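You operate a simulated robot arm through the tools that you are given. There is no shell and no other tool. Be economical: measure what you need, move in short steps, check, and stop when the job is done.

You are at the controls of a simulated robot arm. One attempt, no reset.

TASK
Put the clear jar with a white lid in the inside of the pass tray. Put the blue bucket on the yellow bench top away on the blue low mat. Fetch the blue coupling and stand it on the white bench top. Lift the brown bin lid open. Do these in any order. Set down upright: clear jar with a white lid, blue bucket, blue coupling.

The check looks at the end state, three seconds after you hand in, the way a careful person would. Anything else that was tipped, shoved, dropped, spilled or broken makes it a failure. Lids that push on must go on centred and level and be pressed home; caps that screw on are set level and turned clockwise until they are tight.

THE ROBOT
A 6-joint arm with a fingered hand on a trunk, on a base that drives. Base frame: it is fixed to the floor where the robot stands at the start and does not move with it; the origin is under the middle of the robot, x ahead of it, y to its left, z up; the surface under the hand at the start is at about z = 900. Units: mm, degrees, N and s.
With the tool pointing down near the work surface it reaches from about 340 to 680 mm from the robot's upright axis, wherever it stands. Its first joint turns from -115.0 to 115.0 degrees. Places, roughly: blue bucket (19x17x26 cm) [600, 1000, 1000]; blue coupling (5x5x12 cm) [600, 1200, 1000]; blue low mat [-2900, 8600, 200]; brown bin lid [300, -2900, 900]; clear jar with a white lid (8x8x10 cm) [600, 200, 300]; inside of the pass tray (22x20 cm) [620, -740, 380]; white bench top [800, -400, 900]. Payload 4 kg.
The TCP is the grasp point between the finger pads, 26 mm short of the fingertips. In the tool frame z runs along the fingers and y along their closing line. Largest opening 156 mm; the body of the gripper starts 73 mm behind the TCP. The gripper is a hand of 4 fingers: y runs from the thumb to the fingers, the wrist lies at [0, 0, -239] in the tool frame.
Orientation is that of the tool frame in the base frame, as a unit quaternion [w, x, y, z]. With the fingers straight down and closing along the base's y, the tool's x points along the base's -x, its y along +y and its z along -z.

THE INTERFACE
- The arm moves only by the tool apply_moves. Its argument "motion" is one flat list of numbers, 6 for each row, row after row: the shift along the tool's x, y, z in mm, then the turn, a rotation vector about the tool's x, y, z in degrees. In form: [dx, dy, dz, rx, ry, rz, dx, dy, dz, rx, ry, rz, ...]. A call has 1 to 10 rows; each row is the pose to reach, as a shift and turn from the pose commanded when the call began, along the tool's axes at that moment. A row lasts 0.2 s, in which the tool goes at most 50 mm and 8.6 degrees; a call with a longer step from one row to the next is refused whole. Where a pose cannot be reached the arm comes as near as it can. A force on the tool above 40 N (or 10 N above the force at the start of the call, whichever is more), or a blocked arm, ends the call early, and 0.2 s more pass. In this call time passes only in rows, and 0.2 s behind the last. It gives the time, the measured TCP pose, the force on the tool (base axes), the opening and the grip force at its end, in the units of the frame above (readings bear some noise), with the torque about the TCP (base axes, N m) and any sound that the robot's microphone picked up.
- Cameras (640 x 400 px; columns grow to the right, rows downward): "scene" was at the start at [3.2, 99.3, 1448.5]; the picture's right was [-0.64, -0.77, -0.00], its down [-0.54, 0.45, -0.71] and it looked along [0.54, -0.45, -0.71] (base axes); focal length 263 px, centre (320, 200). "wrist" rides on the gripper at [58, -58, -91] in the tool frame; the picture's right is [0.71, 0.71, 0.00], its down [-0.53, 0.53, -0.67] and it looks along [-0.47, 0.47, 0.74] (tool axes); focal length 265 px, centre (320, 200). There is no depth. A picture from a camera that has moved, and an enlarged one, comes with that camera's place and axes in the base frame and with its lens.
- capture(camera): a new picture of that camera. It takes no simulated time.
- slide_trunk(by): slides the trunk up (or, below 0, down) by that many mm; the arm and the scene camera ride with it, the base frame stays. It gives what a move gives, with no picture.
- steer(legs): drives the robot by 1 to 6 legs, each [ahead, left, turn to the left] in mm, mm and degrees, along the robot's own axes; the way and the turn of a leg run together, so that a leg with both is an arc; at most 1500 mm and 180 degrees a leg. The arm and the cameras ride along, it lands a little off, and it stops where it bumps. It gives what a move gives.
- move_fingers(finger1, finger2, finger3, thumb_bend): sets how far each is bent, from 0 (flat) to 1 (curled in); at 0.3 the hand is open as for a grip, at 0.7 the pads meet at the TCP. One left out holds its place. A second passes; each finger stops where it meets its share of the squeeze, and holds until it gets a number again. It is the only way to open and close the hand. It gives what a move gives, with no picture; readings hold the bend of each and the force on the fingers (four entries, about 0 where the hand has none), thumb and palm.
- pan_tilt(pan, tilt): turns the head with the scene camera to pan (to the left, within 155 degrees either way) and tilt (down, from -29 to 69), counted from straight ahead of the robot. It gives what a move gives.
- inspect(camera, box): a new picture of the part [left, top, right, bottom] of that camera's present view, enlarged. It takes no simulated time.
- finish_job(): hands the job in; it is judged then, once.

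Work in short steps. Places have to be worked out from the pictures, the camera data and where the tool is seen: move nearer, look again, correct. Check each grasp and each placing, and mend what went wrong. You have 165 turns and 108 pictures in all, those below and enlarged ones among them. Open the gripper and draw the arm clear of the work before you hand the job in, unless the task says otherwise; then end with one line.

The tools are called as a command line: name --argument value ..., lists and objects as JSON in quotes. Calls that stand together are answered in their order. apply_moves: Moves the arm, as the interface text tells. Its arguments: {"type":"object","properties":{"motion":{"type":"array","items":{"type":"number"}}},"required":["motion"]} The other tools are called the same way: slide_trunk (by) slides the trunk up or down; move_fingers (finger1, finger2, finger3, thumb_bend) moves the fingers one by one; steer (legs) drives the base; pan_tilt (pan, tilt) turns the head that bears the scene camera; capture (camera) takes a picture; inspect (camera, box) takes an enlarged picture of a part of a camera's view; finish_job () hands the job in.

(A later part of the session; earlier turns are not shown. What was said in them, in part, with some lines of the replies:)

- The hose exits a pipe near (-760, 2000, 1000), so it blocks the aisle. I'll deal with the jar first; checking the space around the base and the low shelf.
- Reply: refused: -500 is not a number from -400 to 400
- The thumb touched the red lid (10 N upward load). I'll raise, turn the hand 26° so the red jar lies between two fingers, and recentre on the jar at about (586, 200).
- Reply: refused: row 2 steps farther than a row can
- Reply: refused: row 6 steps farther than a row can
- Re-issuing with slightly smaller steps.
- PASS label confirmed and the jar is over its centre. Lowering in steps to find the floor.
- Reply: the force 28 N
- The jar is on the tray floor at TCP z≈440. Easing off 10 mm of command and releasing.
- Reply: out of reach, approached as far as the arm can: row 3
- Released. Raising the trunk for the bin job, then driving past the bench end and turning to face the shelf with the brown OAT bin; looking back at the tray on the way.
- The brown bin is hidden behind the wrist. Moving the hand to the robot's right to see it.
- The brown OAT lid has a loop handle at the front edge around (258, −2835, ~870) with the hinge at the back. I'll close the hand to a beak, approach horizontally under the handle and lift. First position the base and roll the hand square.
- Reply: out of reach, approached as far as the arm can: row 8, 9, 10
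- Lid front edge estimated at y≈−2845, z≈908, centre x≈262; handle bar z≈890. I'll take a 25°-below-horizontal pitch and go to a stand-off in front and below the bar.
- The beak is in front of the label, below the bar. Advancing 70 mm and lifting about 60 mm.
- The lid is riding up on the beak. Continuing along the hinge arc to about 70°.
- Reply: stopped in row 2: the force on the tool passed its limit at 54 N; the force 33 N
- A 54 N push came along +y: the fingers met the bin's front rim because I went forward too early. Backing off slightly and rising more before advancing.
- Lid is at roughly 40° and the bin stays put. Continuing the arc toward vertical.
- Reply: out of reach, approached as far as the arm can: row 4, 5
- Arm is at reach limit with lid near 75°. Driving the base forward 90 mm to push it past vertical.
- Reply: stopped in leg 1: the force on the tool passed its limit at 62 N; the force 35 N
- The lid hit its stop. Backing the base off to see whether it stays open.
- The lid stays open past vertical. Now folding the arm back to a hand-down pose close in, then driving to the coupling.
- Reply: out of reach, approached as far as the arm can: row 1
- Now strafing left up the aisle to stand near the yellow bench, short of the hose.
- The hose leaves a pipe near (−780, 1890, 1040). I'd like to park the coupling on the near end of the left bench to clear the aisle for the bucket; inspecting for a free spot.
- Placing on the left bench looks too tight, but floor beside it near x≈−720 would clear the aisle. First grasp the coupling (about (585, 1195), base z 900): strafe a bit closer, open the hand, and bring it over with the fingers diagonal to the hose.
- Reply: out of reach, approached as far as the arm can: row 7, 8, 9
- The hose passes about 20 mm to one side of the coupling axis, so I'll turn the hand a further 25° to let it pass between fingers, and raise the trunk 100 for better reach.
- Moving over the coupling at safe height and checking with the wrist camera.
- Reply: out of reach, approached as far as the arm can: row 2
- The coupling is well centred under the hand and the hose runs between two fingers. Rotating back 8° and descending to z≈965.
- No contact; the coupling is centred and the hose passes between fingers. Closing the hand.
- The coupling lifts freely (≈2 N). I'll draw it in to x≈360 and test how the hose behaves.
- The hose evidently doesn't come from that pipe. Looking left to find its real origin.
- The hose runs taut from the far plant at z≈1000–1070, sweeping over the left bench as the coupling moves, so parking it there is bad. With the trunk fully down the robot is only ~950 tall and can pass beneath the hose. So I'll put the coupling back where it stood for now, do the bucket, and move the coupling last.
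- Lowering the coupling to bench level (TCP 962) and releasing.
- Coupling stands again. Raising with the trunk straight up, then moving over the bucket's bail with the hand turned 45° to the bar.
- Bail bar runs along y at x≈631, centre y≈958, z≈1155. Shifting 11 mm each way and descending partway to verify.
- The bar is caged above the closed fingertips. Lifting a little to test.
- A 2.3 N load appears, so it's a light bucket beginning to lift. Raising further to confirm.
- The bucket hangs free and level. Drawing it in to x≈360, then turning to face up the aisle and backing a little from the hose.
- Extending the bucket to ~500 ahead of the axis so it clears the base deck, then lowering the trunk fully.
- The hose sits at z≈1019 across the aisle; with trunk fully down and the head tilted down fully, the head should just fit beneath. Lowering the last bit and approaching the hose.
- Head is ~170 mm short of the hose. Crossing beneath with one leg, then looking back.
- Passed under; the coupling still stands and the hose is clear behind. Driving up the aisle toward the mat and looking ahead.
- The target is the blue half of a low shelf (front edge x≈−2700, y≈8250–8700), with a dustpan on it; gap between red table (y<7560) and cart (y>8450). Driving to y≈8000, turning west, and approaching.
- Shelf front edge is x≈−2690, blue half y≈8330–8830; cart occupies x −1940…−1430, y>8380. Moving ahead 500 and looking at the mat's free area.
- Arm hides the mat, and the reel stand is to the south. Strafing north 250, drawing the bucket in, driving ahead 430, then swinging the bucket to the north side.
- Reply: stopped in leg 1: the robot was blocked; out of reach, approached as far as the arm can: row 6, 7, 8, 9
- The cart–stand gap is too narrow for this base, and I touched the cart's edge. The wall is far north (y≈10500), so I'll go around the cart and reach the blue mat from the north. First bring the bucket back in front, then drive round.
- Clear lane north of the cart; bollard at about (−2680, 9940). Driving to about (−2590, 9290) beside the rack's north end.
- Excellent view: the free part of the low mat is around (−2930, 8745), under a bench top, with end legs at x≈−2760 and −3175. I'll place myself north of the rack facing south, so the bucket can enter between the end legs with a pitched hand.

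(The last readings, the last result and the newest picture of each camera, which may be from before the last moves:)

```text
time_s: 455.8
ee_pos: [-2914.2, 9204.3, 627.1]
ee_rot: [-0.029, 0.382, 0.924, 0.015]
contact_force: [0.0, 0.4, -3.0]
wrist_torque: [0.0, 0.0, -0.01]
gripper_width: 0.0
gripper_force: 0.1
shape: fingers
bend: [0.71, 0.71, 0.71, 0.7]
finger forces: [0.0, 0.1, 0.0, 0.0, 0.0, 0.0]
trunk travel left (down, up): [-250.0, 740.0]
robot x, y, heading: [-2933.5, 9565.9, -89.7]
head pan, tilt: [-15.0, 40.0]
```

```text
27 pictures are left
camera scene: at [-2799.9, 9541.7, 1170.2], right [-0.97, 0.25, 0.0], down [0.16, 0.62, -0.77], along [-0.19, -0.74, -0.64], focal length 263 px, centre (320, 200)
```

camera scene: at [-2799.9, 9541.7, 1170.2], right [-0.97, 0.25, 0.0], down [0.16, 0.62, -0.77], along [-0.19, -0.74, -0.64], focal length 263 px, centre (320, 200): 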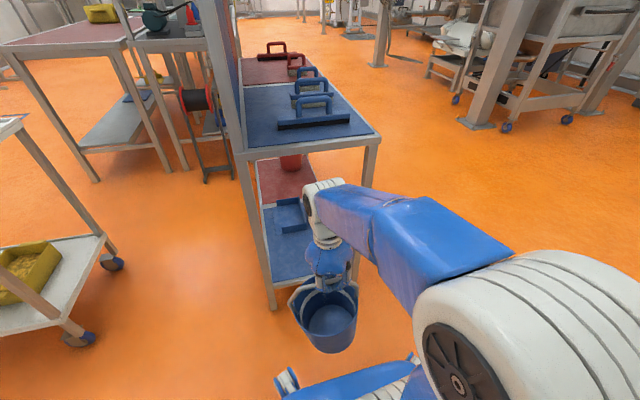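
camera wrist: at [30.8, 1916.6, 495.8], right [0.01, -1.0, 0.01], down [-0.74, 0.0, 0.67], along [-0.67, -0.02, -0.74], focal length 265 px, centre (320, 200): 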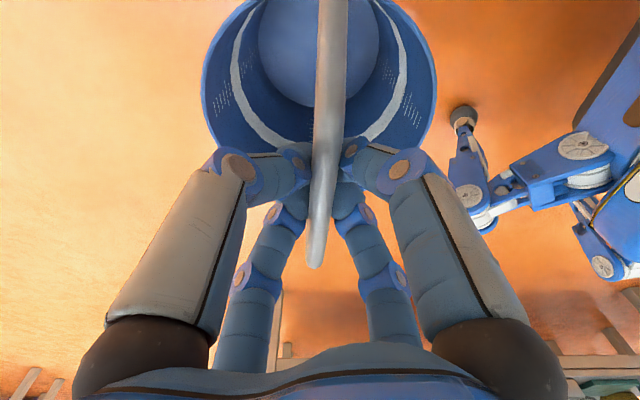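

Bench top is at z≈808 (underside ~765), opening x −2720…−3100. Pitching the hand 45° forward while extending 185 mm, keeping the bucket clear of the rack.

apply_moves --motion '[-22, -22, 2, 5.3, -5.3, 0, -44, -44, 4, 10.6, -10.6, 0, -65, -66, 6, 16, -16, 0, -87, -88, 8, 21.3, -21.3, 0, -109, -110, 10, 26.6, -26.6, 0, -131, -131, 10, 31.9, -31.8, 0]'

slide_trunk --by -130

capture --camera "scene"

capture --camera "wrist"

```text
time_s: 457.2
ee_pos: [-2912.5, 9020.3, 608.5]
ee_rot: [0.12, 0.349, 0.865, -0.339]
contact_force: [0.0, -0.9, -3.2]
wrist_torque: [-0.01, 0.02, 0.0]
gripper_width: 0.3
gripper_force: 2.6
shape: fingers
bend: [0.71, 0.71, 0.71, 0.71]
finger forces: [0.2, 5.2, 0.1, 0.0, 0.0, 0.1]
trunk travel left (down, up): [-250.0, 740.0]
robot x, y, heading: [-2929.0, 9562.2, -89.6]
head pan, tilt: [-15.0, 40.0]
```

```text
time_s: 458.8
ee_pos: [-2914.6, 9020.5, 478.5]
ee_rot: [0.119, 0.349, 0.865, -0.34]
contact_force: [-0.6, -0.1, -1.8]
wrist_torque: [0.01, 0.02, 0.02]
gripper_width: 0.0
gripper_force: 2.7
shape: fingers
bend: [0.71, 0.68, 0.71, 0.71]
finger forces: [0.1, 5.3, 0.1, 0.1, 0.0, 0.0]
trunk travel left (down, up): [-120.0, 870.0]
robot x, y, heading: [-2929.7, 9563.1, -89.4]
head pan, tilt: [-15.0, 40.0]
```

```text
26 pictures are left
camera scene: at [-2799.9, 9541.7, 1040.3], right [-0.97, 0.25, 0.0], down [0.16, 0.62, -0.77], along [-0.19, -0.74, -0.64], focal length 263 px, centre (320, 200)
```

scene: 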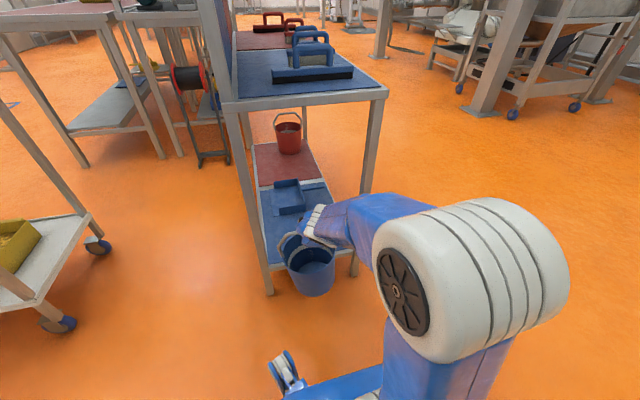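

```text
25 pictures are left
camera wrist: at [-2992.5, 9081.7, 549.8], right [-0.03, 0.74, -0.67], down [0.76, 0.45, 0.46], along [0.64, -0.5, -0.58], focal length 265 px, centre (320, 200)
```

wrist: 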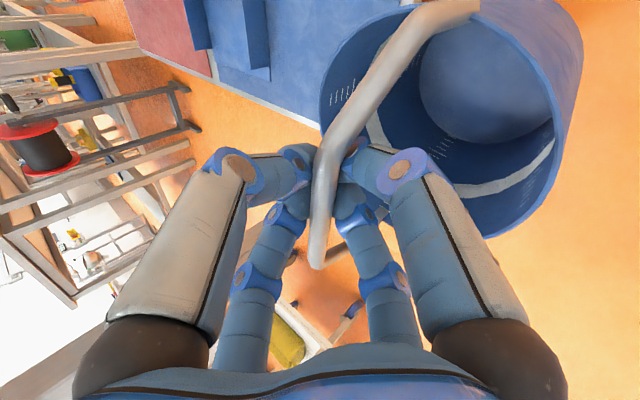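

The bucket hangs upright from the pitched hand. Raising 20 mm, driving ahead 200, then checking before the final reach.

apply_moves --motion '[-9, -10, -15, 0, 0, 0]'

steer --legs '[[200, 0, 0]]'

capture --camera "scene"

```text
time_s: 459.2
ee_pos: [-2913.6, 9019.0, 497.2]
ee_rot: [0.12, 0.349, 0.865, -0.339]
contact_force: [0.2, -0.1, -2.8]
wrist_torque: [0.01, 0.04, 0.0]
gripper_width: 0.1
gripper_force: 2.4
shape: fingers
bend: [0.71, 0.68, 0.71, 0.71]
finger forces: [0.1, 5.2, 0.1, 0.1, 0.1, 0.0]
trunk travel left (down, up): [-120.0, 870.0]
robot x, y, heading: [-2930.1, 9564.7, -89.4]
head pan, tilt: [-15.0, 40.0]
```

```text
time_s: 462.3
ee_pos: [-2911.4, 8821.8, 498.3]
ee_rot: [0.119, 0.349, 0.865, -0.34]
contact_force: [0.1, -0.8, -2.4]
wrist_torque: [0.03, 0.01, 0.03]
gripper_width: 0.1
gripper_force: 2.5
shape: fingers
bend: [0.71, 0.68, 0.71, 0.71]
finger forces: [0.1, 5.2, 0.0, 0.0, 0.1, 0.0]
trunk travel left (down, up): [-120.0, 870.0]
robot x, y, heading: [-2928.8, 9363.3, -89.4]
head pan, tilt: [-15.0, 40.0]
```

```text
24 pictures are left
camera scene: at [-2798.4, 9341.7, 1040.2], right [-0.97, 0.25, 0.0], down [0.16, 0.62, -0.77], along [-0.19, -0.74, -0.64], focal length 263 px, centre (320, 200)
```

scene: 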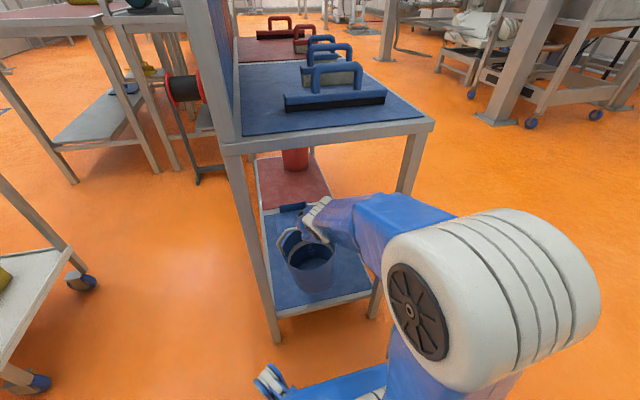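

Bucket centre is at about (−2890, 8860), just inside the end. Extending the arm 115 mm further, then checking before lowering.

apply_moves --motion '[-20, -20, 26, 0, 0, 0, -40, -40, 51, 0, 0, 0, -60, -60, 77, 0, 0, 0]'

capture --camera "scene"

```text
time_s: 463.1
ee_pos: [-2911.5, 8707.7, 499.0]
ee_rot: [0.118, 0.348, 0.866, -0.34]
contact_force: [0.1, -0.6, -2.2]
wrist_torque: [0.01, 0.01, -0.02]
gripper_width: 0.0
gripper_force: 2.5
shape: fingers
bend: [0.71, 0.68, 0.71, 0.71]
finger forces: [0.1, 4.8, 0.0, 0.1, 0.0, 0.0]
trunk travel left (down, up): [-120.0, 870.0]
robot x, y, heading: [-2932.0, 9366.1, -89.6]
head pan, tilt: [-15.0, 40.0]
```

```text
23 pictures are left
camera scene: at [-2798.4, 9342.1, 1040.2], right [-0.97, 0.25, 0.0], down [0.16, 0.62, -0.77], along [-0.19, -0.74, -0.64], focal length 263 px, centre (320, 200)
```

scene: 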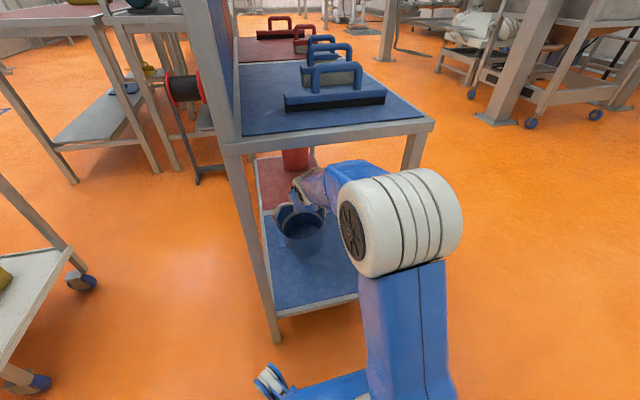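

Bucket centre is around y≈8715, close to the dustpan, so I'll come back 40 mm while lowering, then lower gently to contact.

apply_moves --motion '[17, 18, -2, 0, 0, 0, 34, 36, -5, 0, 0, 0, 38, 41, 3, 0, 0, 0, 43, 46, 10, 0, 0, 0]'

inspect --camera "scene" --box '[220, 150, 380, 330]'

```text
time_s: 464.1
ee_pos: [-2911.1, 8747.3, 448.8]
ee_rot: [0.119, 0.348, 0.866, -0.339]
contact_force: [0.6, 0.0, -1.9]
wrist_torque: [0.03, 0.04, 0.04]
gripper_width: 0.1
gripper_force: 3.0
shape: fingers
bend: [0.71, 0.68, 0.71, 0.71]
finger forces: [0.1, 5.2, 0.1, 0.0, 0.0, 0.1]
trunk travel left (down, up): [-120.0, 870.0]
robot x, y, heading: [-2929.2, 9362.1, -89.5]
head pan, tilt: [-15.0, 40.0]
```

```text
2.22 times, centred on (300, 240) of scene
camera zoom: at [-2798.4, 9341.7, 1040.2], right [-0.97, 0.25, 0.0], down [0.16, 0.62, -0.77], along [-0.19, -0.74, -0.64], focal length 585 px, centre (364, 111)
```

zoom: 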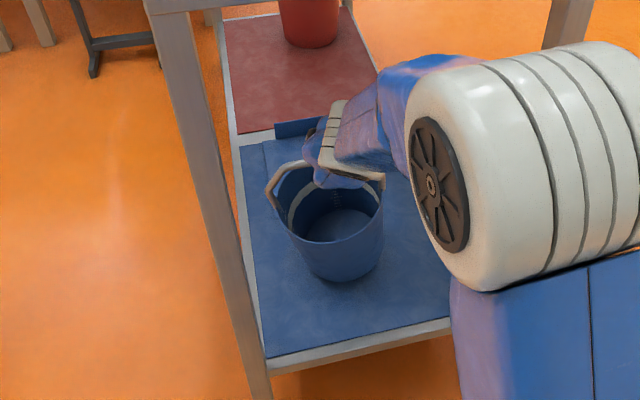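

Well placed over the free mat. Continuing down in small steps.

apply_moves --motion '[4, 5, 7, 0, 0, 0, 9, 10, 15, 0, 0, 0]'

apply_moves --motion '[4, 5, 7, 0, 0, 0, 9, 10, 15, 0, 0, 0]'

inspect --camera "scene" --box '[220, 150, 380, 330]'

```text
time_s: 464.7
ee_pos: [-2910.2, 8748.0, 428.5]
ee_rot: [0.119, 0.348, 0.866, -0.34]
contact_force: [0.8, -0.2, -1.2]
wrist_torque: [0.02, 0.0, 0.03]
gripper_width: 0.0
gripper_force: 0.0
shape: fingers
bend: [0.71, 0.71, 0.71, 0.71]
finger forces: [0.0, 0.0, 0.0, 0.1, 0.0, 0.0]
trunk travel left (down, up): [-120.0, 870.0]
robot x, y, heading: [-2930.4, 9358.7, -89.7]
head pan, tilt: [-15.0, 40.0]
```

```text
time_s: 465.3
ee_pos: [-2912.0, 8747.4, 408.9]
ee_rot: [0.119, 0.349, 0.865, -0.34]
contact_force: [0.4, 0.6, 0.4]
wrist_torque: [-0.01, -0.02, 0.04]
gripper_width: 0.0
gripper_force: 0.0
shape: fingers
bend: [0.71, 0.71, 0.71, 0.71]
finger forces: [0.0, 0.0, 0.0, 0.0, 0.0, 0.0]
trunk travel left (down, up): [-120.0, 870.0]
robot x, y, heading: [-2929.5, 9362.9, -89.5]
head pan, tilt: [-15.0, 40.0]
```

```text
2.22 times, centred on (300, 240) of scene
camera zoom: at [-2798.4, 9342.0, 1040.3], right [-0.97, 0.25, 0.0], down [0.16, 0.62, -0.77], along [-0.19, -0.74, -0.64], focal length 585 px, centre (364, 111)
```

zoom: 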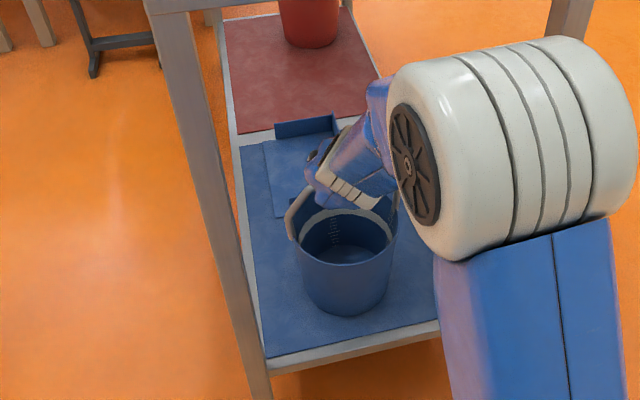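

The bucket rests on the mat with zero load. Raising the hand 8 mm, opening gently and looking.

apply_moves --motion '[-3.5, -4, -6, 0, 0, 0]'

move_fingers --finger1 0.38 --finger2 0.38 --finger3 0.38 --thumb_bend 0.38

capture --camera "wrist"

```text
time_s: 465.7
ee_pos: [-2912.1, 8746.7, 415.8]
ee_rot: [0.119, 0.348, 0.866, -0.339]
contact_force: [1.1, -0.2, 0.5]
wrist_torque: [-0.09, -0.03, 0.02]
gripper_width: 0.1
gripper_force: 0.9
shape: fingers
bend: [0.71, 0.71, 0.71, 0.71]
finger forces: [1.9, 0.6, 0.0, 0.0, 0.0, 0.0]
trunk travel left (down, up): [-120.0, 870.0]
robot x, y, heading: [-2927.0, 9365.0, -89.6]
head pan, tilt: [-15.0, 40.0]
```

```text
time_s: 466.7
ee_pos: [-2912.2, 8747.3, 415.5]
ee_rot: [0.12, 0.348, 0.865, -0.34]
contact_force: [0.4, -0.2, 0.6]
wrist_torque: [-0.02, -0.05, -0.03]
gripper_width: 84.6
gripper_force: 0.2
shape: fingers
bend: [0.38, 0.38, 0.38, 0.38]
finger forces: [0.1, 0.1, 0.0, 0.0, 0.0, 0.1]
trunk travel left (down, up): [-120.0, 870.0]
robot x, y, heading: [-2929.9, 9362.2, -89.5]
head pan, tilt: [-15.0, 40.0]
```

```text
20 pictures are left
camera wrist: at [-2990.3, 8808.7, 487.8], right [-0.03, 0.74, -0.67], down [0.76, 0.45, 0.46], along [0.64, -0.5, -0.58], focal length 265 px, centre (320, 200)
```

wrist: 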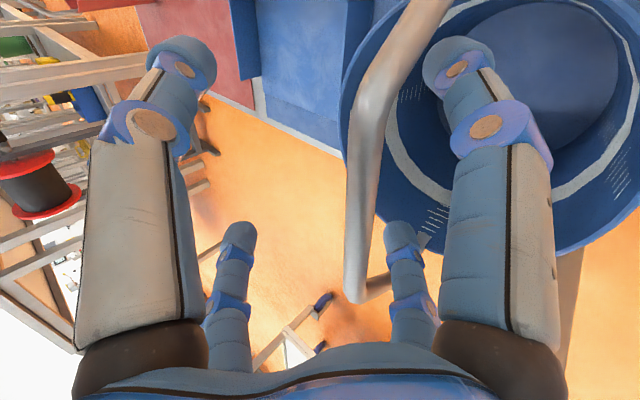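

The bar lies free between the opened finger pairs. Withdrawing along the tool axis.

apply_moves --motion '[0, 0, -20, 0, 0, 0, 0, 0, -45, 0, 0, 0, 0, 0, -75, 0, 0, 0, 0, 0, -110, 0, 0, 0]'

inspect --camera "scene" --box '[220, 150, 380, 330]'

```text
time_s: 467.7
ee_pos: [-2908.4, 8820.4, 498.3]
ee_rot: [0.12, 0.348, 0.865, -0.34]
contact_force: [0.7, 0.9, 0.4]
wrist_torque: [-0.02, -0.01, 0.0]
gripper_width: 84.5
gripper_force: 0.1
shape: fingers
bend: [0.38, 0.38, 0.38, 0.38]
finger forces: [0.1, 0.0, 0.0, 0.0, 0.1, 0.1]
trunk travel left (down, up): [-120.0, 870.0]
robot x, y, heading: [-2925.4, 9362.6, -89.4]
head pan, tilt: [-15.0, 40.0]
```

```text
2.22 times, centred on (300, 240) of scene
camera zoom: at [-2798.4, 9341.0, 1040.2], right [-0.97, 0.25, 0.0], down [0.16, 0.62, -0.77], along [-0.19, -0.74, -0.64], focal length 585 px, centre (364, 111)
```

zoom: 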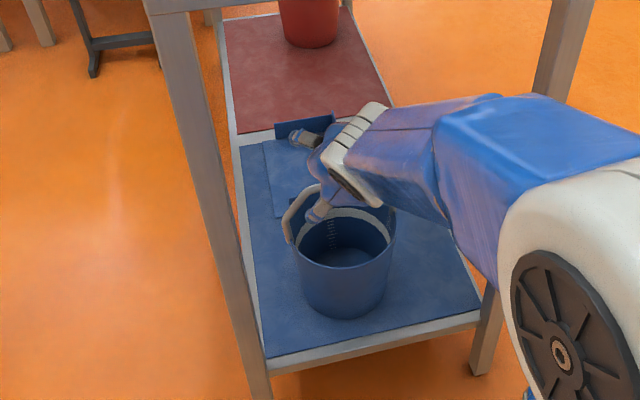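

Bucket stands upright with its bail. Continuing to withdraw along the axis, then backing the base off.

apply_moves --motion '[0, 0, -30, 0, 0, 0, 0, 0, -60, 0, 0, 0]'

steer --legs '[[-250, 0, 0]]'

capture --camera "scene"

```text
time_s: 468.3
ee_pos: [-2906.4, 8861.3, 542.3]
ee_rot: [0.118, 0.348, 0.866, -0.339]
contact_force: [0.6, -0.2, 0.6]
wrist_torque: [0.02, 0.0, -0.04]
gripper_width: 84.5
gripper_force: 0.1
shape: fingers
bend: [0.38, 0.38, 0.38, 0.38]
finger forces: [0.1, 0.0, 0.1, 0.1, 0.1, 0.0]
trunk travel left (down, up): [-120.0, 870.0]
robot x, y, heading: [-2927.3, 9362.1, -89.4]
head pan, tilt: [-15.0, 40.0]
```

```text
time_s: 472.1
ee_pos: [-2911.0, 9111.7, 543.7]
ee_rot: [0.12, 0.349, 0.865, -0.34]
contact_force: [0.6, 0.9, -0.6]
wrist_torque: [-0.01, 0.06, 0.01]
gripper_width: 84.7
gripper_force: 0.1
shape: fingers
bend: [0.38, 0.38, 0.38, 0.38]
finger forces: [0.0, 0.0, 0.0, 0.1, 0.0, 0.0]
trunk travel left (down, up): [-120.0, 870.0]
robot x, y, heading: [-2931.6, 9612.4, -89.6]
head pan, tilt: [-15.0, 40.0]
stopped in leg 1: the robot was blocked; the commanded pose is now the measured one
```

```text
18 pictures are left
camera scene: at [-2801.2, 9592.0, 1040.3], right [-0.97, 0.25, 0.0], down [0.16, 0.62, -0.77], along [-0.19, -0.74, -0.64], focal length 263 px, centre (320, 200)
```

scene: 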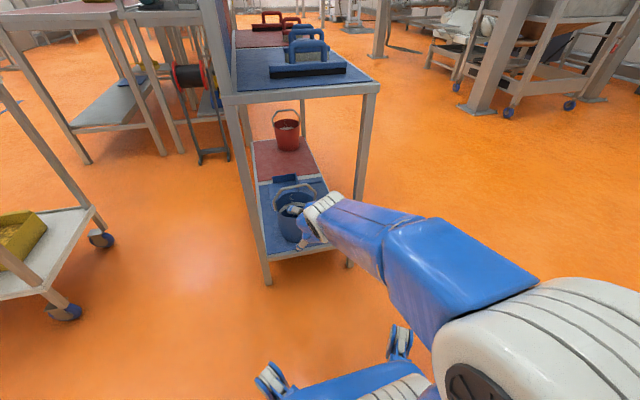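

Bucket stands upright on the blue mat. Folding the hand back to vertical and driving back round the cart toward the aisle, trunk low.

apply_moves --motion '[11, 11, -14, -5.5, 5.1, 0, 23, 23, -29, -10.9, 10.3, 0, 34, 34, -43, -16.4, 15.4, 0, 45, 45, -58, -21.8, 20.5, 0, 57, 57, -72, -27.3, 25.7, 0, 68, 68, -87, -32.7, 30.8, -1.3]'

steer --legs '[[120, 0, 0], [0, 1045, 0], [0, 1045, 0], [1500, 0, 0], [1500, 0, 0], [1500, 0, 0]]'

slide_trunk --by -120

```text
time_s: 473.5
ee_pos: [-2910.6, 9240.9, 542.9]
ee_rot: [-0.023, 0.369, 0.929, 0.017]
contact_force: [0.3, 0.2, 0.4]
wrist_torque: [-0.03, -0.05, 0.02]
gripper_width: 84.6
gripper_force: 0.0
shape: fingers
bend: [0.38, 0.38, 0.38, 0.38]
finger forces: [0.0, 0.0, 0.0, 0.0, 0.0, 0.1]
trunk travel left (down, up): [-120.0, 870.0]
robot x, y, heading: [-2932.3, 9612.6, -89.7]
head pan, tilt: [-15.0, 40.0]
```

```text
time_s: 558.4
ee_pos: [-822.0, 4630.7, 543.3]
ee_rot: [-0.023, 0.369, 0.929, 0.016]
contact_force: [0.1, -0.4, -0.3]
wrist_torque: [0.01, 0.0, 0.02]
gripper_width: 84.7
gripper_force: 0.1
shape: fingers
bend: [0.38, 0.38, 0.38, 0.38]
finger forces: [0.0, 0.0, 0.0, 0.0, 0.0, 0.0]
trunk travel left (down, up): [-120.0, 870.0]
robot x, y, heading: [-842.4, 5000.3, -89.7]
head pan, tilt: [-15.0, 40.0]
```

```text
time_s: 559.9
ee_pos: [-821.4, 4630.0, 423.2]
ee_rot: [-0.023, 0.37, 0.929, 0.016]
contact_force: [-0.2, 0.4, 0.6]
wrist_torque: [-0.01, 0.05, 0.03]
gripper_width: 84.6
gripper_force: 0.0
shape: fingers
bend: [0.38, 0.38, 0.38, 0.38]
finger forces: [0.0, 0.0, 0.1, 0.0, 0.0, 0.0]
trunk travel left (down, up): [0.0, 990.0]
robot x, y, heading: [-841.1, 5004.8, -89.8]
head pan, tilt: [-15.0, 40.0]
```

Continuing to the aisle centre and passing back under the hose with head down.

pan_tilt --pan 0 --tilt 69

steer --legs '[[1200, 800, 0], [1500, 0, 0], [1370, 0, 0]]'

pan_tilt --pan 130 --tilt 15

capture --camera "scene"

```text
time_s: 560.8
ee_pos: [-821.3, 4630.5, 421.8]
ee_rot: [-0.024, 0.37, 0.929, 0.017]
contact_force: [1.5, 0.2, -0.5]
wrist_torque: [-0.02, -0.01, 0.03]
gripper_width: 84.4
gripper_force: 0.1
shape: fingers
bend: [0.38, 0.38, 0.38, 0.38]
finger forces: [0.0, 0.1, 0.0, 0.0, 0.1, 0.1]
trunk travel left (down, up): [0.0, 990.0]
robot x, y, heading: [-841.3, 5002.7, -89.6]
head pan, tilt: [0.0, 68.8]
```

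```text
time_s: 612.2
ee_pos: [-13.6, 563.9, 422.6]
ee_rot: [-0.023, 0.373, 0.927, 0.018]
contact_force: [-0.8, -0.2, 0.0]
wrist_torque: [0.03, -0.03, 0.02]
gripper_width: 84.6
gripper_force: 0.2
shape: fingers
bend: [0.38, 0.38, 0.38, 0.38]
finger forces: [0.1, 0.0, 0.0, 0.1, 0.0, 0.0]
trunk travel left (down, up): [0.0, 990.0]
robot x, y, heading: [-31.0, 941.2, -90.5]
head pan, tilt: [0.0, 68.8]
```

```text
time_s: 614.3
ee_pos: [-14.4, 564.3, 423.4]
ee_rot: [-0.023, 0.373, 0.927, 0.017]
contact_force: [-1.0, 0.6, 0.1]
wrist_torque: [0.02, -0.04, 0.0]
gripper_width: 84.5
gripper_force: 0.0
shape: fingers
bend: [0.38, 0.38, 0.38, 0.38]
finger forces: [0.0, 0.1, 0.1, 0.1, 0.0, 0.0]
trunk travel left (down, up): [0.0, 990.0]
robot x, y, heading: [-32.0, 935.8, -90.1]
head pan, tilt: [130.0, 15.0]
```

```text
17 pictures are left
camera scene: at [193.0, 1056.9, 959.8], right [0.64, -0.77, 0.0], down [-0.2, -0.17, -0.97], along [0.74, 0.62, -0.26], focal length 263 px, centre (320, 200)
```

scene: 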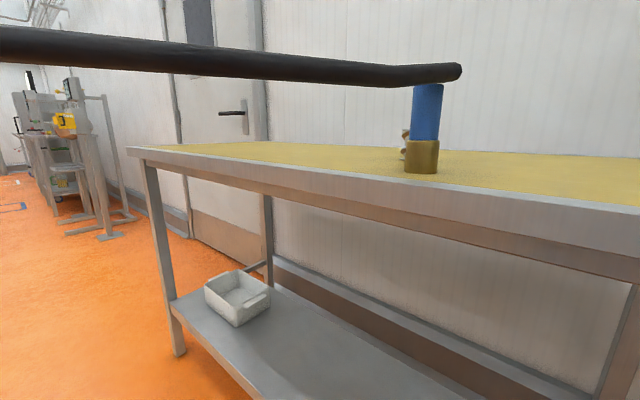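

The coupling still stands. Turning to face the benches, raising the trunk, and opening the hand for the grasp; also looking over the white bench for a free spot.

steer --legs '[[0, 0, 90]]'

slide_trunk --by 400

slide_trunk --by 250

move_fingers --finger1 0.3 --finger2 0.3 --finger3 0.3 --thumb_bend 0.3

pan_tilt --pan -30 --tilt 40

capture --camera "scene"

```text
time_s: 624.6
ee_pos: [341.8, 955.4, 423.2]
ee_rot: [-0.028, -0.392, 0.92, -0.003]
contact_force: [0.2, 0.3, -0.2]
wrist_torque: [-0.02, -0.01, 0.0]
gripper_width: 84.6
gripper_force: 0.1
shape: fingers
bend: [0.38, 0.38, 0.38, 0.38]
finger forces: [0.0, 0.1, 0.0, 0.0, 0.0, 0.0]
trunk travel left (down, up): [0.0, 990.0]
robot x, y, heading: [-31.9, 938.6, -0.2]
head pan, tilt: [130.0, 15.0]
```

```text
time_s: 628.5
ee_pos: [341.6, 954.1, 823.1]
ee_rot: [-0.028, -0.391, 0.92, -0.004]
contact_force: [-0.2, -0.2, -0.1]
wrist_torque: [0.0, -0.01, 0.0]
gripper_width: 84.8
gripper_force: 0.1
shape: fingers
bend: [0.38, 0.38, 0.38, 0.38]
finger forces: [0.0, 0.1, 0.0, 0.0, 0.0, 0.0]
trunk travel left (down, up): [-400.0, 590.0]
robot x, y, heading: [-30.3, 939.2, -0.3]
head pan, tilt: [130.0, 15.0]
```

```text
time_s: 631.1
ee_pos: [341.6, 953.8, 1072.8]
ee_rot: [-0.028, -0.392, 0.919, -0.005]
contact_force: [-0.5, 0.3, -0.3]
wrist_torque: [0.02, 0.0, -0.01]
gripper_width: 84.4
gripper_force: 0.1
shape: fingers
bend: [0.38, 0.38, 0.38, 0.38]
finger forces: [0.0, 0.0, 0.0, 0.0, 0.0, 0.0]
trunk travel left (down, up): [-650.0, 340.0]
robot x, y, heading: [-29.3, 938.3, -0.4]
head pan, tilt: [130.0, 15.0]
```

```text
time_s: 632.1
ee_pos: [341.5, 954.4, 1072.6]
ee_rot: [-0.028, -0.391, 0.92, -0.004]
contact_force: [-0.3, -0.2, 0.7]
wrist_torque: [-0.01, -0.01, -0.03]
gripper_width: 106.0
gripper_force: 0.0
shape: fingers
bend: [0.3, 0.3, 0.3, 0.3]
finger forces: [0.0, 0.0, 0.0, 0.1, 0.0, 0.0]
trunk travel left (down, up): [-650.0, 340.0]
robot x, y, heading: [-32.9, 935.5, 0.1]
head pan, tilt: [130.0, 15.0]
```

```text
time_s: 634.5
ee_pos: [341.9, 953.1, 1072.6]
ee_rot: [-0.028, -0.392, 0.919, -0.005]
contact_force: [-0.6, 0.1, -0.8]
wrist_torque: [0.01, 0.02, 0.0]
gripper_width: 105.9
gripper_force: 0.1
shape: fingers
bend: [0.3, 0.3, 0.3, 0.3]
finger forces: [0.1, 0.0, 0.0, 0.0, 0.1, 0.0]
trunk travel left (down, up): [-650.0, 340.0]
robot x, y, heading: [-32.8, 940.0, -0.3]
head pan, tilt: [-30.0, 40.0]
```

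```text
16 pictures are left
camera scene: at [-15.9, 1046.0, 1570.2], right [-0.5, -0.86, 0.0], down [-0.56, 0.32, -0.77], along [0.66, -0.39, -0.64], focal length 263 px, centre (320, 200)
```

scene: 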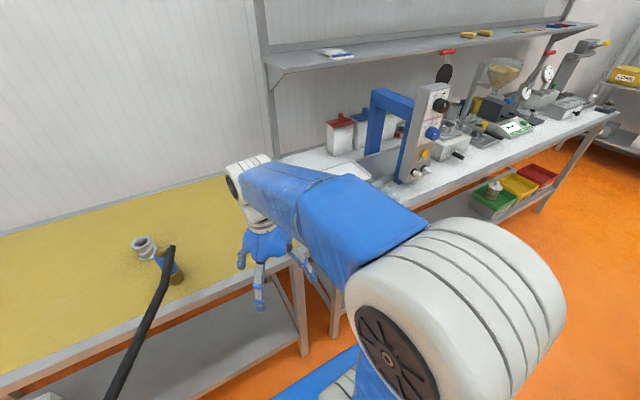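

Jar is upright in the green tray. Now moving the hand back over the coupling, straightened and at the same angle as before.

apply_moves --motion '[-40, -1, -25, 0.1, -0.4, 1.3, -81, -2, -25, 0.2, -0.8, 2.6, -122, -3, -25, 0.3, -1.2, 3.9, -162, -4, -25, 0.4, -1.6, 5.2, -203, -5, -25, 0.5, -2, 6.5, -244, -6, -25, 0.6, -2.4, 7.8, -284, -7, -25, 0.7, -2.8, 9.1, -324, -9, -25, 0.8, -3.1, 10.4]'

capture --camera "wrist"

```text
time_s: 636.3
ee_pos: [575.1, 1183.6, 1077.7]
ee_rot: [-0.002, -0.307, 0.952, -0.003]
contact_force: [0.1, -0.5, -0.1]
wrist_torque: [-0.02, 0.06, 0.0]
gripper_width: 106.3
gripper_force: 0.1
shape: fingers
bend: [0.3, 0.3, 0.3, 0.3]
finger forces: [0.1, 0.1, 0.1, 0.1, 0.0, 0.0]
trunk travel left (down, up): [-650.0, 340.0]
robot x, y, heading: [-31.1, 936.9, -0.2]
head pan, tilt: [-30.0, 40.0]
```

```text
15 pictures are left
camera wrist: at [561.8, 1103.7, 1169.4], right [-0.99, 0.16, 0.0], down [0.12, 0.74, 0.66], along [0.11, 0.65, -0.75], focal length 265 px, centre (320, 200)
```

wrist: 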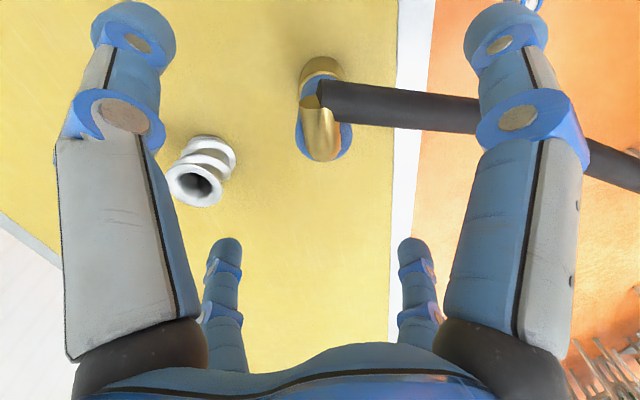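

Aligned. Descending, gripping, and lifting.

apply_moves --motion '[0, -3, 30, 0, 0, 0, 0, -3, 60, 0, 0, 0, 0, -3, 90, 0, 0, 0, 0, -3, 115, 0, 0, 0]'

move_fingers --finger1 0.68 --finger2 0.68 --finger3 0.68 --thumb_bend 0.68

apply_moves --motion '[0, 0, -20, 0, 0, 0, 0, 0, -50, 0, 0, 0, 36, 9, -55, 0, 0, 0, 76, 19, -60, 0, 0, 0, 120, 30, -65, 0, 0, 0, 164, 41, -70, 0, 0, 0, 208, 52, -75, 0, 0, 0]'

pan_tilt --pan -10 --tilt 45

capture --camera "scene"

```text
time_s: 637.3
ee_pos: [573.5, 1179.0, 963.5]
ee_rot: [0.0, -0.306, 0.952, -0.004]
contact_force: [-0.9, -0.3, 0.2]
wrist_torque: [-0.04, -0.02, -0.03]
gripper_width: 106.3
gripper_force: 0.0
shape: fingers
bend: [0.3, 0.3, 0.3, 0.3]
finger forces: [0.0, 0.1, 0.0, 0.1, 0.0, 0.0]
trunk travel left (down, up): [-650.0, 340.0]
robot x, y, heading: [-30.3, 938.7, -0.4]
head pan, tilt: [-30.0, 40.0]
```

```text
time_s: 638.3
ee_pos: [575.3, 1179.1, 964.8]
ee_rot: [-0.001, -0.306, 0.952, -0.003]
contact_force: [0.6, 0.2, -0.1]
wrist_torque: [-0.02, -0.04, 0.0]
gripper_width: 19.8
gripper_force: 14.5
shape: fingers
bend: [0.61, 0.59, 0.6, 0.63]
finger forces: [6.3, 7.9, 6.7, 0.1, 8.0, 0.0]
trunk travel left (down, up): [-650.0, 340.0]
robot x, y, heading: [-29.1, 935.9, -0.2]
head pan, tilt: [-30.0, 40.0]
```

```text
time_s: 639.9
ee_pos: [373.9, 1098.3, 1040.9]
ee_rot: [0.0, -0.307, 0.952, -0.002]
contact_force: [-0.3, -0.2, -3.1]
wrist_torque: [0.0, -0.05, 0.0]
gripper_width: 19.6
gripper_force: 14.4
shape: fingers
bend: [0.61, 0.59, 0.6, 0.63]
finger forces: [6.4, 7.9, 7.0, 0.2, 7.9, 0.1]
trunk travel left (down, up): [-650.0, 340.0]
robot x, y, heading: [-28.2, 939.0, -0.1]
head pan, tilt: [-30.0, 40.0]
```

```text
time_s: 640.8
ee_pos: [374.8, 1098.6, 1038.1]
ee_rot: [0.0, -0.307, 0.952, -0.004]
contact_force: [0.2, -0.7, -2.8]
wrist_torque: [-0.01, -0.06, 0.0]
gripper_width: 19.6
gripper_force: 14.4
shape: fingers
bend: [0.61, 0.59, 0.6, 0.63]
finger forces: [6.4, 7.7, 6.8, 0.0, 7.9, 0.1]
trunk travel left (down, up): [-650.0, 340.0]
robot x, y, heading: [-32.5, 933.6, -0.1]
head pan, tilt: [-10.0, 45.0]
```

```text
14 pictures are left
camera scene: at [-10.8, 1073.7, 1563.0], right [-0.18, -0.98, 0.0], down [-0.69, 0.13, -0.71], along [0.7, -0.13, -0.71], focal length 263 px, centre (320, 200)
```

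scene: 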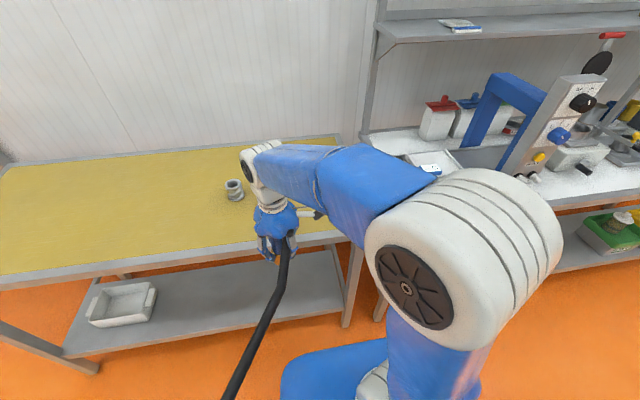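

The coupling is in hand. To keep the hose clear of the clutter on the left bench I'll carry it high, then place it on the free front strip of the white bench at about (545, 145). Raising trunk and arm, then strafing.

slide_trunk --by 340

apply_moves --motion '[0, 0, -40, 0, 0, 0, 0, 0, -80, 0, 0, 0]'

steer --legs '[[20, -950, 0]]'

pan_tilt --pan 120 --tilt 30

capture --camera "scene"

```text
time_s: 644.1
ee_pos: [375.7, 1099.3, 1379.4]
ee_rot: [-0.001, -0.306, 0.952, -0.004]
contact_force: [0.0, 0.9, -2.9]
wrist_torque: [-0.01, 0.02, -0.02]
gripper_width: 19.6
gripper_force: 14.5
shape: fingers
bend: [0.61, 0.59, 0.6, 0.63]
finger forces: [6.2, 7.8, 6.9, 0.0, 7.9, 0.0]
trunk travel left (down, up): [-990.0, 0.0]
robot x, y, heading: [-30.0, 940.5, -0.3]
head pan, tilt: [-10.0, 45.0]
```

```text
time_s: 644.7
ee_pos: [376.8, 1101.7, 1460.3]
ee_rot: [-0.001, -0.306, 0.952, -0.003]
contact_force: [0.0, 0.6, -2.1]
wrist_torque: [0.02, -0.04, 0.01]
gripper_width: 19.6
gripper_force: 14.3
shape: fingers
bend: [0.61, 0.59, 0.6, 0.63]
finger forces: [6.3, 7.9, 7.0, 0.1, 7.8, 0.0]
trunk travel left (down, up): [-990.0, 0.0]
robot x, y, heading: [-32.2, 935.5, -0.2]
head pan, tilt: [-10.0, 45.0]
```

```text
time_s: 657.1
ee_pos: [394.8, 148.4, 1459.3]
ee_rot: [-0.001, -0.306, 0.952, -0.002]
contact_force: [0.1, 0.0, -3.5]
wrist_torque: [0.02, -0.01, 0.01]
gripper_width: 19.3
gripper_force: 14.5
shape: fingers
bend: [0.61, 0.59, 0.6, 0.63]
finger forces: [6.1, 7.8, 7.1, 0.0, 8.0, 0.0]
trunk travel left (down, up): [-990.0, 0.0]
robot x, y, heading: [-13.0, -13.0, -0.1]
head pan, tilt: [-10.0, 45.0]
```

```text
time_s: 659.2
ee_pos: [394.0, 149.6, 1459.2]
ee_rot: [-0.001, -0.306, 0.952, -0.003]
contact_force: [-0.4, 0.9, -2.6]
wrist_torque: [0.01, 0.0, 0.02]
gripper_width: 19.6
gripper_force: 14.3
shape: fingers
bend: [0.61, 0.59, 0.6, 0.63]
finger forces: [6.1, 7.8, 7.2, 0.0, 8.0, 0.0]
trunk travel left (down, up): [-990.0, 0.0]
robot x, y, heading: [-16.4, -13.4, -0.2]
head pan, tilt: [120.0, 30.0]
```

```text
13 pictures are left
camera scene: at [-117.3, 215.8, 1925.6], right [0.87, 0.5, 0.0], down [0.25, -0.43, -0.87], along [-0.43, 0.75, -0.5], focal length 263 px, centre (320, 200)
```

scene: 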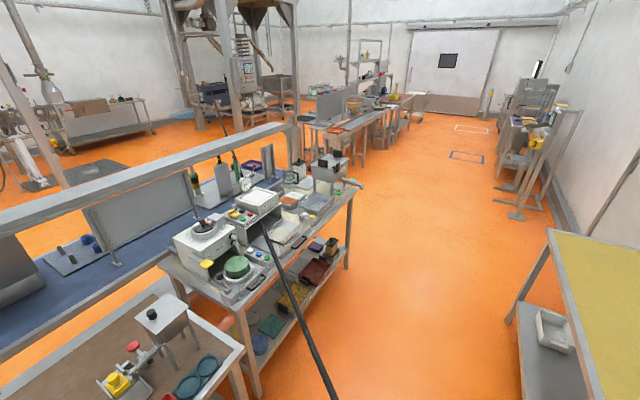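

inspect --camera "scene" --box '[160, 100, 360, 260]'

```text
2.50 times, centred on (260, 180) of scene
camera zoom: at [-117.3, 215.8, 1925.6], right [0.87, 0.5, 0.0], down [0.25, -0.43, -0.87], along [-0.43, 0.75, -0.5], focal length 658 px, centre (470, 250)
```

zoom: 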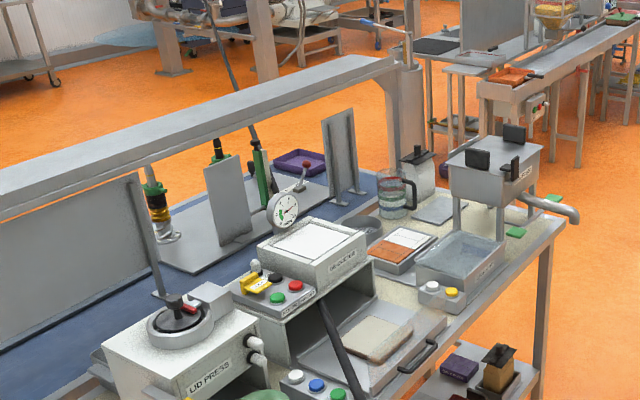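

The hose merely passes through the clutter without disturbing anything, so it's harmless. Extending over the spot and lowering with the trunk, then checking with the wrist camera.

apply_moves --motion '[-30, -23, 0, 0, 0, 0, -60, -46, 20, 0, 0, 0, -90, -69, 50, 0, 0, 0, -120, -92, 80, 0, 0, 0]'

slide_trunk --by -320

capture --camera "wrist"

pan_tilt --pan 20 --tilt 50

capture --camera "scene"

```text
time_s: 660.2
ee_pos: [550.6, 144.6, 1377.2]
ee_rot: [-0.003, -0.306, 0.952, -0.002]
contact_force: [0.1, 0.1, -3.2]
wrist_torque: [-0.01, 0.01, -0.02]
gripper_width: 19.1
gripper_force: 14.6
shape: fingers
bend: [0.62, 0.59, 0.6, 0.63]
finger forces: [6.1, 7.6, 7.1, 0.0, 7.7, 0.0]
trunk travel left (down, up): [-990.0, 0.0]
robot x, y, heading: [-12.3, -13.3, -0.1]
head pan, tilt: [120.0, 30.0]
```

```text
time_s: 663.4
ee_pos: [543.6, 144.9, 1058.6]
ee_rot: [0.0, -0.306, 0.952, -0.003]
contact_force: [-0.3, 1.1, -3.2]
wrist_torque: [-0.01, 0.01, 0.01]
gripper_width: 19.2
gripper_force: 14.8
shape: fingers
bend: [0.62, 0.59, 0.6, 0.63]
finger forces: [6.1, 7.7, 7.1, 0.0, 7.7, 0.0]
trunk travel left (down, up): [-670.0, 320.0]
robot x, y, heading: [-15.6, -14.4, -0.2]
head pan, tilt: [120.0, 30.0]
```

```text
11 pictures are left
camera wrist: at [530.7, 65.2, 1151.4], right [-0.99, 0.16, 0.0], down [0.12, 0.74, 0.66], along [0.11, 0.65, -0.75], focal length 265 px, centre (320, 200)
```

wrist: 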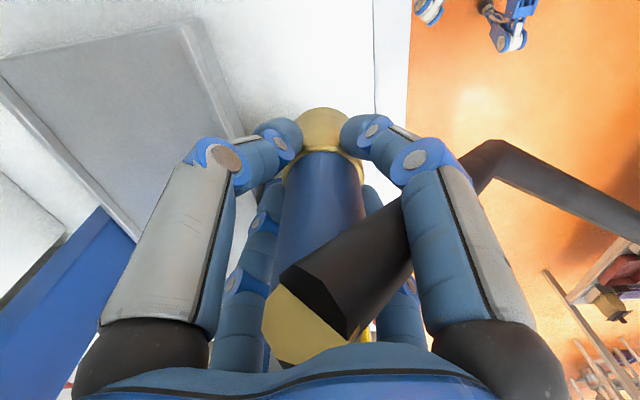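

```text
time_s: 665.1
ee_pos: [544.0, 144.9, 1058.8]
ee_rot: [-0.001, -0.306, 0.952, -0.004]
contact_force: [-0.3, -0.6, -2.5]
wrist_torque: [-0.04, 0.04, -0.01]
gripper_width: 19.3
gripper_force: 14.3
shape: fingers
bend: [0.62, 0.59, 0.6, 0.63]
finger forces: [6.1, 7.6, 7.2, 0.1, 7.7, 0.0]
trunk travel left (down, up): [-670.0, 320.0]
robot x, y, heading: [-16.2, -11.5, -0.3]
head pan, tilt: [20.0, 50.0]
```

```text
10 pictures are left
camera scene: at [0.0, 163.7, 1576.0], right [0.34, -0.94, 0.0], down [-0.72, -0.26, -0.64], along [0.6, 0.22, -0.77], focal length 263 px, centre (320, 200)
```

scene: 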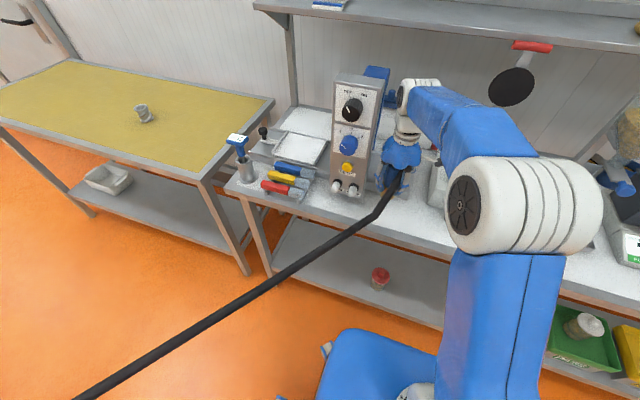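

The base will land on clear white surface (~50 mm from the front border, ~90 mm from the slab). Lowering to just above, then gently to contact.

apply_moves --motion '[0, 0, 30, 0, 0, 0, 0, 0, 60, 0, 0, 0, 0, 0, 82, 0, 0, 0, 0, 0, 88, 0, 0, 0]'

apply_moves --motion '[0, 0, 3, 0, 0, 0, 0, 0, 6, 0, 0, 0]'

```text
time_s: 666.1
ee_pos: [544.2, 144.3, 971.0]
ee_rot: [-0.001, -0.307, 0.952, -0.003]
contact_force: [0.0, -0.4, -2.8]
wrist_torque: [-0.02, 0.01, -0.02]
gripper_width: 19.3
gripper_force: 14.2
shape: fingers
bend: [0.62, 0.59, 0.6, 0.63]
finger forces: [5.9, 7.6, 7.2, 0.0, 7.7, 0.1]
trunk travel left (down, up): [-670.0, 320.0]
robot x, y, heading: [-18.0, -15.6, -0.4]
head pan, tilt: [20.0, 50.0]
```

```text
time_s: 666.7
ee_pos: [544.2, 144.5, 965.6]
ee_rot: [-0.001, -0.306, 0.952, -0.004]
contact_force: [-0.3, 0.0, -2.6]
wrist_torque: [-0.02, 0.02, -0.03]
gripper_width: 19.1
gripper_force: 14.8
shape: fingers
bend: [0.62, 0.59, 0.6, 0.63]
finger forces: [6.0, 7.6, 7.2, 0.0, 7.6, 0.0]
trunk travel left (down, up): [-670.0, 320.0]
robot x, y, heading: [-12.8, -14.5, -0.4]
head pan, tilt: [20.0, 50.0]
```

Not yet in contact; lowering a few more millimetres in small steps.

apply_moves --motion '[0, 0, 2, 0, 0, 0, 0, 0, 4, 0, 0, 0]'

apply_moves --motion '[0, 0, 2, 0, 0, 0, 0, 0, 3, 0, 0, 0]'

```text
time_s: 667.3
ee_pos: [545.2, 144.4, 962.4]
ee_rot: [0.001, -0.307, 0.952, -0.003]
contact_force: [-0.5, 0.1, 6.5]
wrist_torque: [-0.02, 0.01, -0.01]
gripper_width: 19.4
gripper_force: 14.9
shape: fingers
bend: [0.62, 0.59, 0.6, 0.63]
finger forces: [6.4, 8.1, 7.5, 0.0, 8.3, 0.0]
trunk travel left (down, up): [-670.0, 320.0]
robot x, y, heading: [-12.8, -11.7, -0.2]
head pan, tilt: [20.0, 50.0]
```

```text
time_s: 667.9
ee_pos: [544.2, 145.0, 961.9]
ee_rot: [0.003, -0.307, 0.952, -0.004]
contact_force: [2.6, -0.5, 24.3]
wrist_torque: [0.05, -0.03, -0.02]
gripper_width: 18.8
gripper_force: 19.1
shape: fingers
bend: [0.62, 0.58, 0.6, 0.63]
finger forces: [8.0, 9.4, 9.6, 0.1, 10.2, 0.1]
trunk travel left (down, up): [-670.0, 320.0]
robot x, y, heading: [-14.9, -16.3, -0.1]
head pan, tilt: [20.0, 50.0]
```

Firm contact at TCP z≈962. Easing off 3 mm and releasing, then rising straight up.

apply_moves --motion '[0, 0, -3, 0, 0, 0]'

move_fingers --finger1 0.3 --finger2 0.3 --finger3 0.3 --thumb_bend 0.3

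capture --camera "wrist"

```text
time_s: 668.3
ee_pos: [543.7, 142.9, 962.6]
ee_rot: [0.0, -0.306, 0.952, -0.003]
contact_force: [3.1, 0.5, 17.4]
wrist_torque: [0.1, -0.1, 0.0]
gripper_width: 18.5
gripper_force: 16.9
shape: fingers
bend: [0.62, 0.58, 0.6, 0.63]
finger forces: [6.9, 9.0, 9.5, 0.0, 9.8, 0.0]
trunk travel left (down, up): [-670.0, 320.0]
robot x, y, heading: [-16.6, -13.8, 0.1]
head pan, tilt: [20.0, 50.0]
```

```text
time_s: 669.3
ee_pos: [545.3, 144.2, 961.7]
ee_rot: [0.0, -0.306, 0.952, -0.003]
contact_force: [0.2, -0.1, -0.7]
wrist_torque: [0.0, 0.02, 0.01]
gripper_width: 106.4
gripper_force: 0.1
shape: fingers
bend: [0.3, 0.3, 0.3, 0.3]
finger forces: [0.1, 0.0, 0.0, 0.0, 0.0, 0.0]
trunk travel left (down, up): [-670.0, 320.0]
robot x, y, heading: [-14.8, -14.9, -0.1]
head pan, tilt: [20.0, 50.0]
```

```text
9 pictures are left
camera wrist: at [530.9, 64.4, 1053.2], right [-0.99, 0.16, 0.0], down [0.12, 0.74, 0.66], along [0.11, 0.65, -0.75], focal length 265 px, centre (320, 200)
```

wrist: 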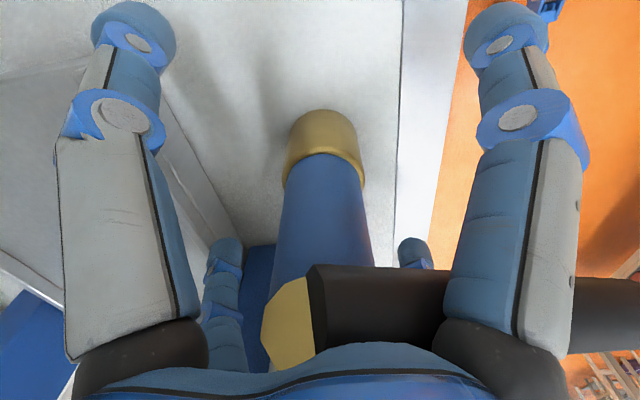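

The coupling stands free and upright. Lifting straight up with the trunk and drawing the arm back clear.

slide_trunk --by 220

apply_moves --motion '[36, 26, 0, 0, 0, 0, 72, 52, 0, 0, 0, 0, 108, 78, 0, 0, 0, 0, 140, 101, 0, 0, 0, 0]'

pan_tilt --pan 20 --tilt 50

capture --camera "scene"

pan_tilt --pan -80 --tilt 45

capture --camera "scene"

```text
time_s: 671.7
ee_pos: [543.7, 143.9, 1181.9]
ee_rot: [-0.001, -0.306, 0.952, -0.004]
contact_force: [1.0, -0.2, -0.9]
wrist_torque: [0.0, -0.03, 0.02]
gripper_width: 106.2
gripper_force: 0.2
shape: fingers
bend: [0.3, 0.3, 0.3, 0.3]
finger forces: [0.1, 0.1, 0.1, 0.0, 0.1, 0.1]
trunk travel left (down, up): [-890.0, 100.0]
robot x, y, heading: [-16.3, -14.2, -0.3]
head pan, tilt: [20.0, 50.0]
```

```text
time_s: 672.7
ee_pos: [368.1, 144.6, 1182.6]
ee_rot: [0.001, -0.306, 0.952, -0.004]
contact_force: [-0.8, -0.4, 0.3]
wrist_torque: [-0.02, -0.03, -0.02]
gripper_width: 106.1
gripper_force: 0.0
shape: fingers
bend: [0.3, 0.3, 0.3, 0.3]
finger forces: [0.0, 0.1, 0.1, 0.0, 0.0, 0.0]
trunk travel left (down, up): [-890.0, 100.0]
robot x, y, heading: [-16.1, -13.0, 0.0]
head pan, tilt: [20.0, 50.0]
```

```text
time_s: 673.3
ee_pos: [370.2, 145.3, 1180.9]
ee_rot: [0.0, -0.306, 0.952, -0.003]
contact_force: [-0.5, -0.1, -0.1]
wrist_torque: [0.01, 0.03, 0.02]
gripper_width: 106.4
gripper_force: 0.0
shape: fingers
bend: [0.3, 0.3, 0.3, 0.3]
finger forces: [0.0, 0.0, 0.0, 0.0, 0.0, 0.0]
trunk travel left (down, up): [-890.0, 100.0]
robot x, y, heading: [-15.4, -14.2, -0.4]
head pan, tilt: [20.0, 50.0]
```

```text
8 pictures are left
camera scene: at [-0.2, 163.4, 1796.1], right [0.34, -0.94, 0.0], down [-0.72, -0.26, -0.64], along [0.61, 0.22, -0.77], focal length 263 px, centre (320, 200)
```

scene: 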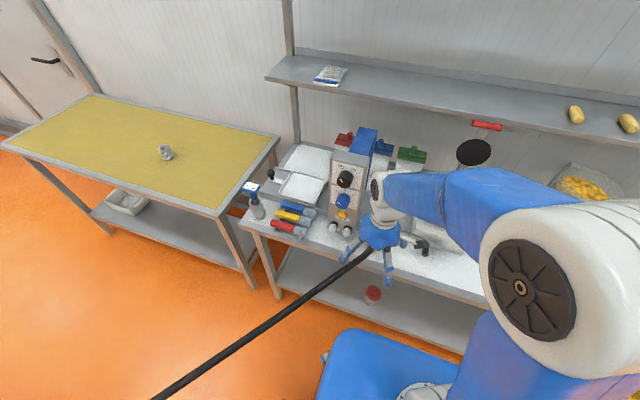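

```text
time_s: 675.0
ee_pos: [373.1, 146.3, 1179.7]
ee_rot: [0.0, -0.306, 0.952, -0.003]
contact_force: [-0.6, 0.4, -0.2]
wrist_torque: [-0.01, 0.04, -0.01]
gripper_width: 106.2
gripper_force: 0.0
shape: fingers
bend: [0.3, 0.3, 0.3, 0.3]
finger forces: [0.1, 0.0, 0.0, 0.1, 0.0, 0.1]
trunk travel left (down, up): [-890.0, 100.0]
robot x, y, heading: [-12.0, -15.4, -0.3]
head pan, tilt: [-80.0, 45.0]
```

```text
7 pictures are left
camera scene: at [-57.9, 57.5, 1803.0], right [-0.99, -0.17, 0.0], down [-0.12, 0.7, -0.71], along [0.12, -0.7, -0.71], focal length 263 px, centre (320, 200)
```

scene: 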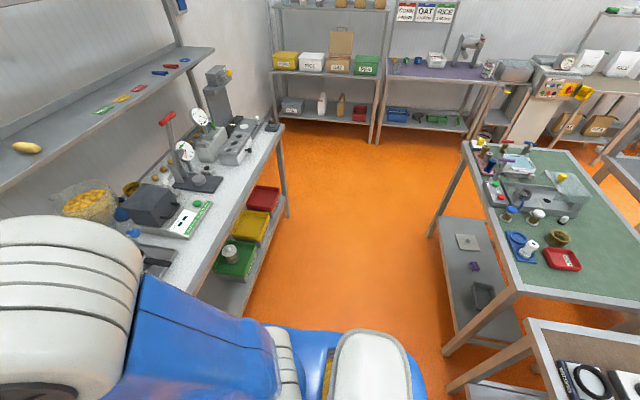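

Jar in tray and open OAT lid are confirmed. Backing off 130 mm to verify the coupling itself.

steer --legs '[[-100, -250, 0]]'

pan_tilt --pan 35 --tilt 45

inspect --camera "scene" --box '[220, 120, 460, 320]'

```text
time_s: 678.8
ee_pos: [268.5, -100.2, 1180.7]
ee_rot: [0.0, -0.307, 0.952, -0.004]
contact_force: [-0.4, -0.5, 0.4]
wrist_torque: [-0.01, -0.05, 0.0]
gripper_width: 106.3
gripper_force: 0.1
shape: fingers
bend: [0.3, 0.3, 0.3, 0.3]
finger forces: [0.0, 0.0, 0.0, 0.0, 0.0, 0.1]
trunk travel left (down, up): [-890.0, 100.0]
robot x, y, heading: [-117.5, -265.8, -0.1]
head pan, tilt: [-80.0, 45.0]
```

```text
time_s: 680.7
ee_pos: [269.8, -101.8, 1181.7]
ee_rot: [0.0, -0.307, 0.952, -0.004]
contact_force: [0.0, -0.1, 0.0]
wrist_torque: [-0.02, -0.03, 0.0]
gripper_width: 106.3
gripper_force: 0.1
shape: fingers
bend: [0.3, 0.3, 0.3, 0.3]
finger forces: [0.0, 0.1, 0.1, 0.0, 0.0, 0.0]
trunk travel left (down, up): [-890.0, 100.0]
robot x, y, heading: [-118.3, -264.0, 0.1]
head pan, tilt: [35.0, 45.0]
```

```text
2.00 times, centred on (340, 220) of scene
camera zoom: at [-108.0, -66.5, 1803.0], right [0.57, -0.82, 0.0], down [-0.58, -0.4, -0.71], along [0.58, 0.4, -0.71], focal length 526 px, centre (280, 160)
```

zoom: 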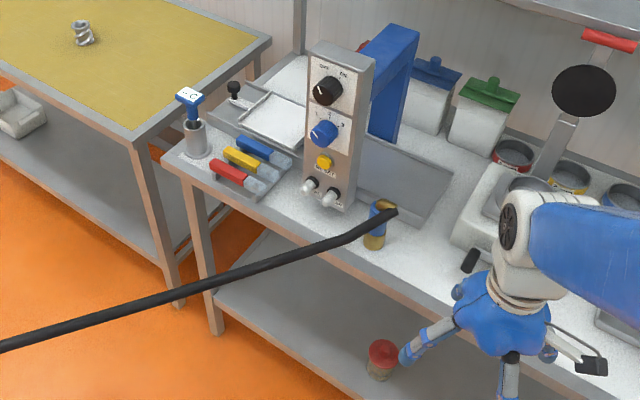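

The coupling stands upright on the white bench top, everything else looks in place, and the hand is open and clear. Handing in.

finish_job

```text
The job is handed in.
```

All four jobs are done: the jar is in the PASS tray, the bucket is on the blue low mat, the coupling is standing on the white bench top, and the brown OAT bin lid is open. Along the way I bumped the cart near the mat, and one finger pressed on the red jar's lid. Both looked undisturbed afterwards.
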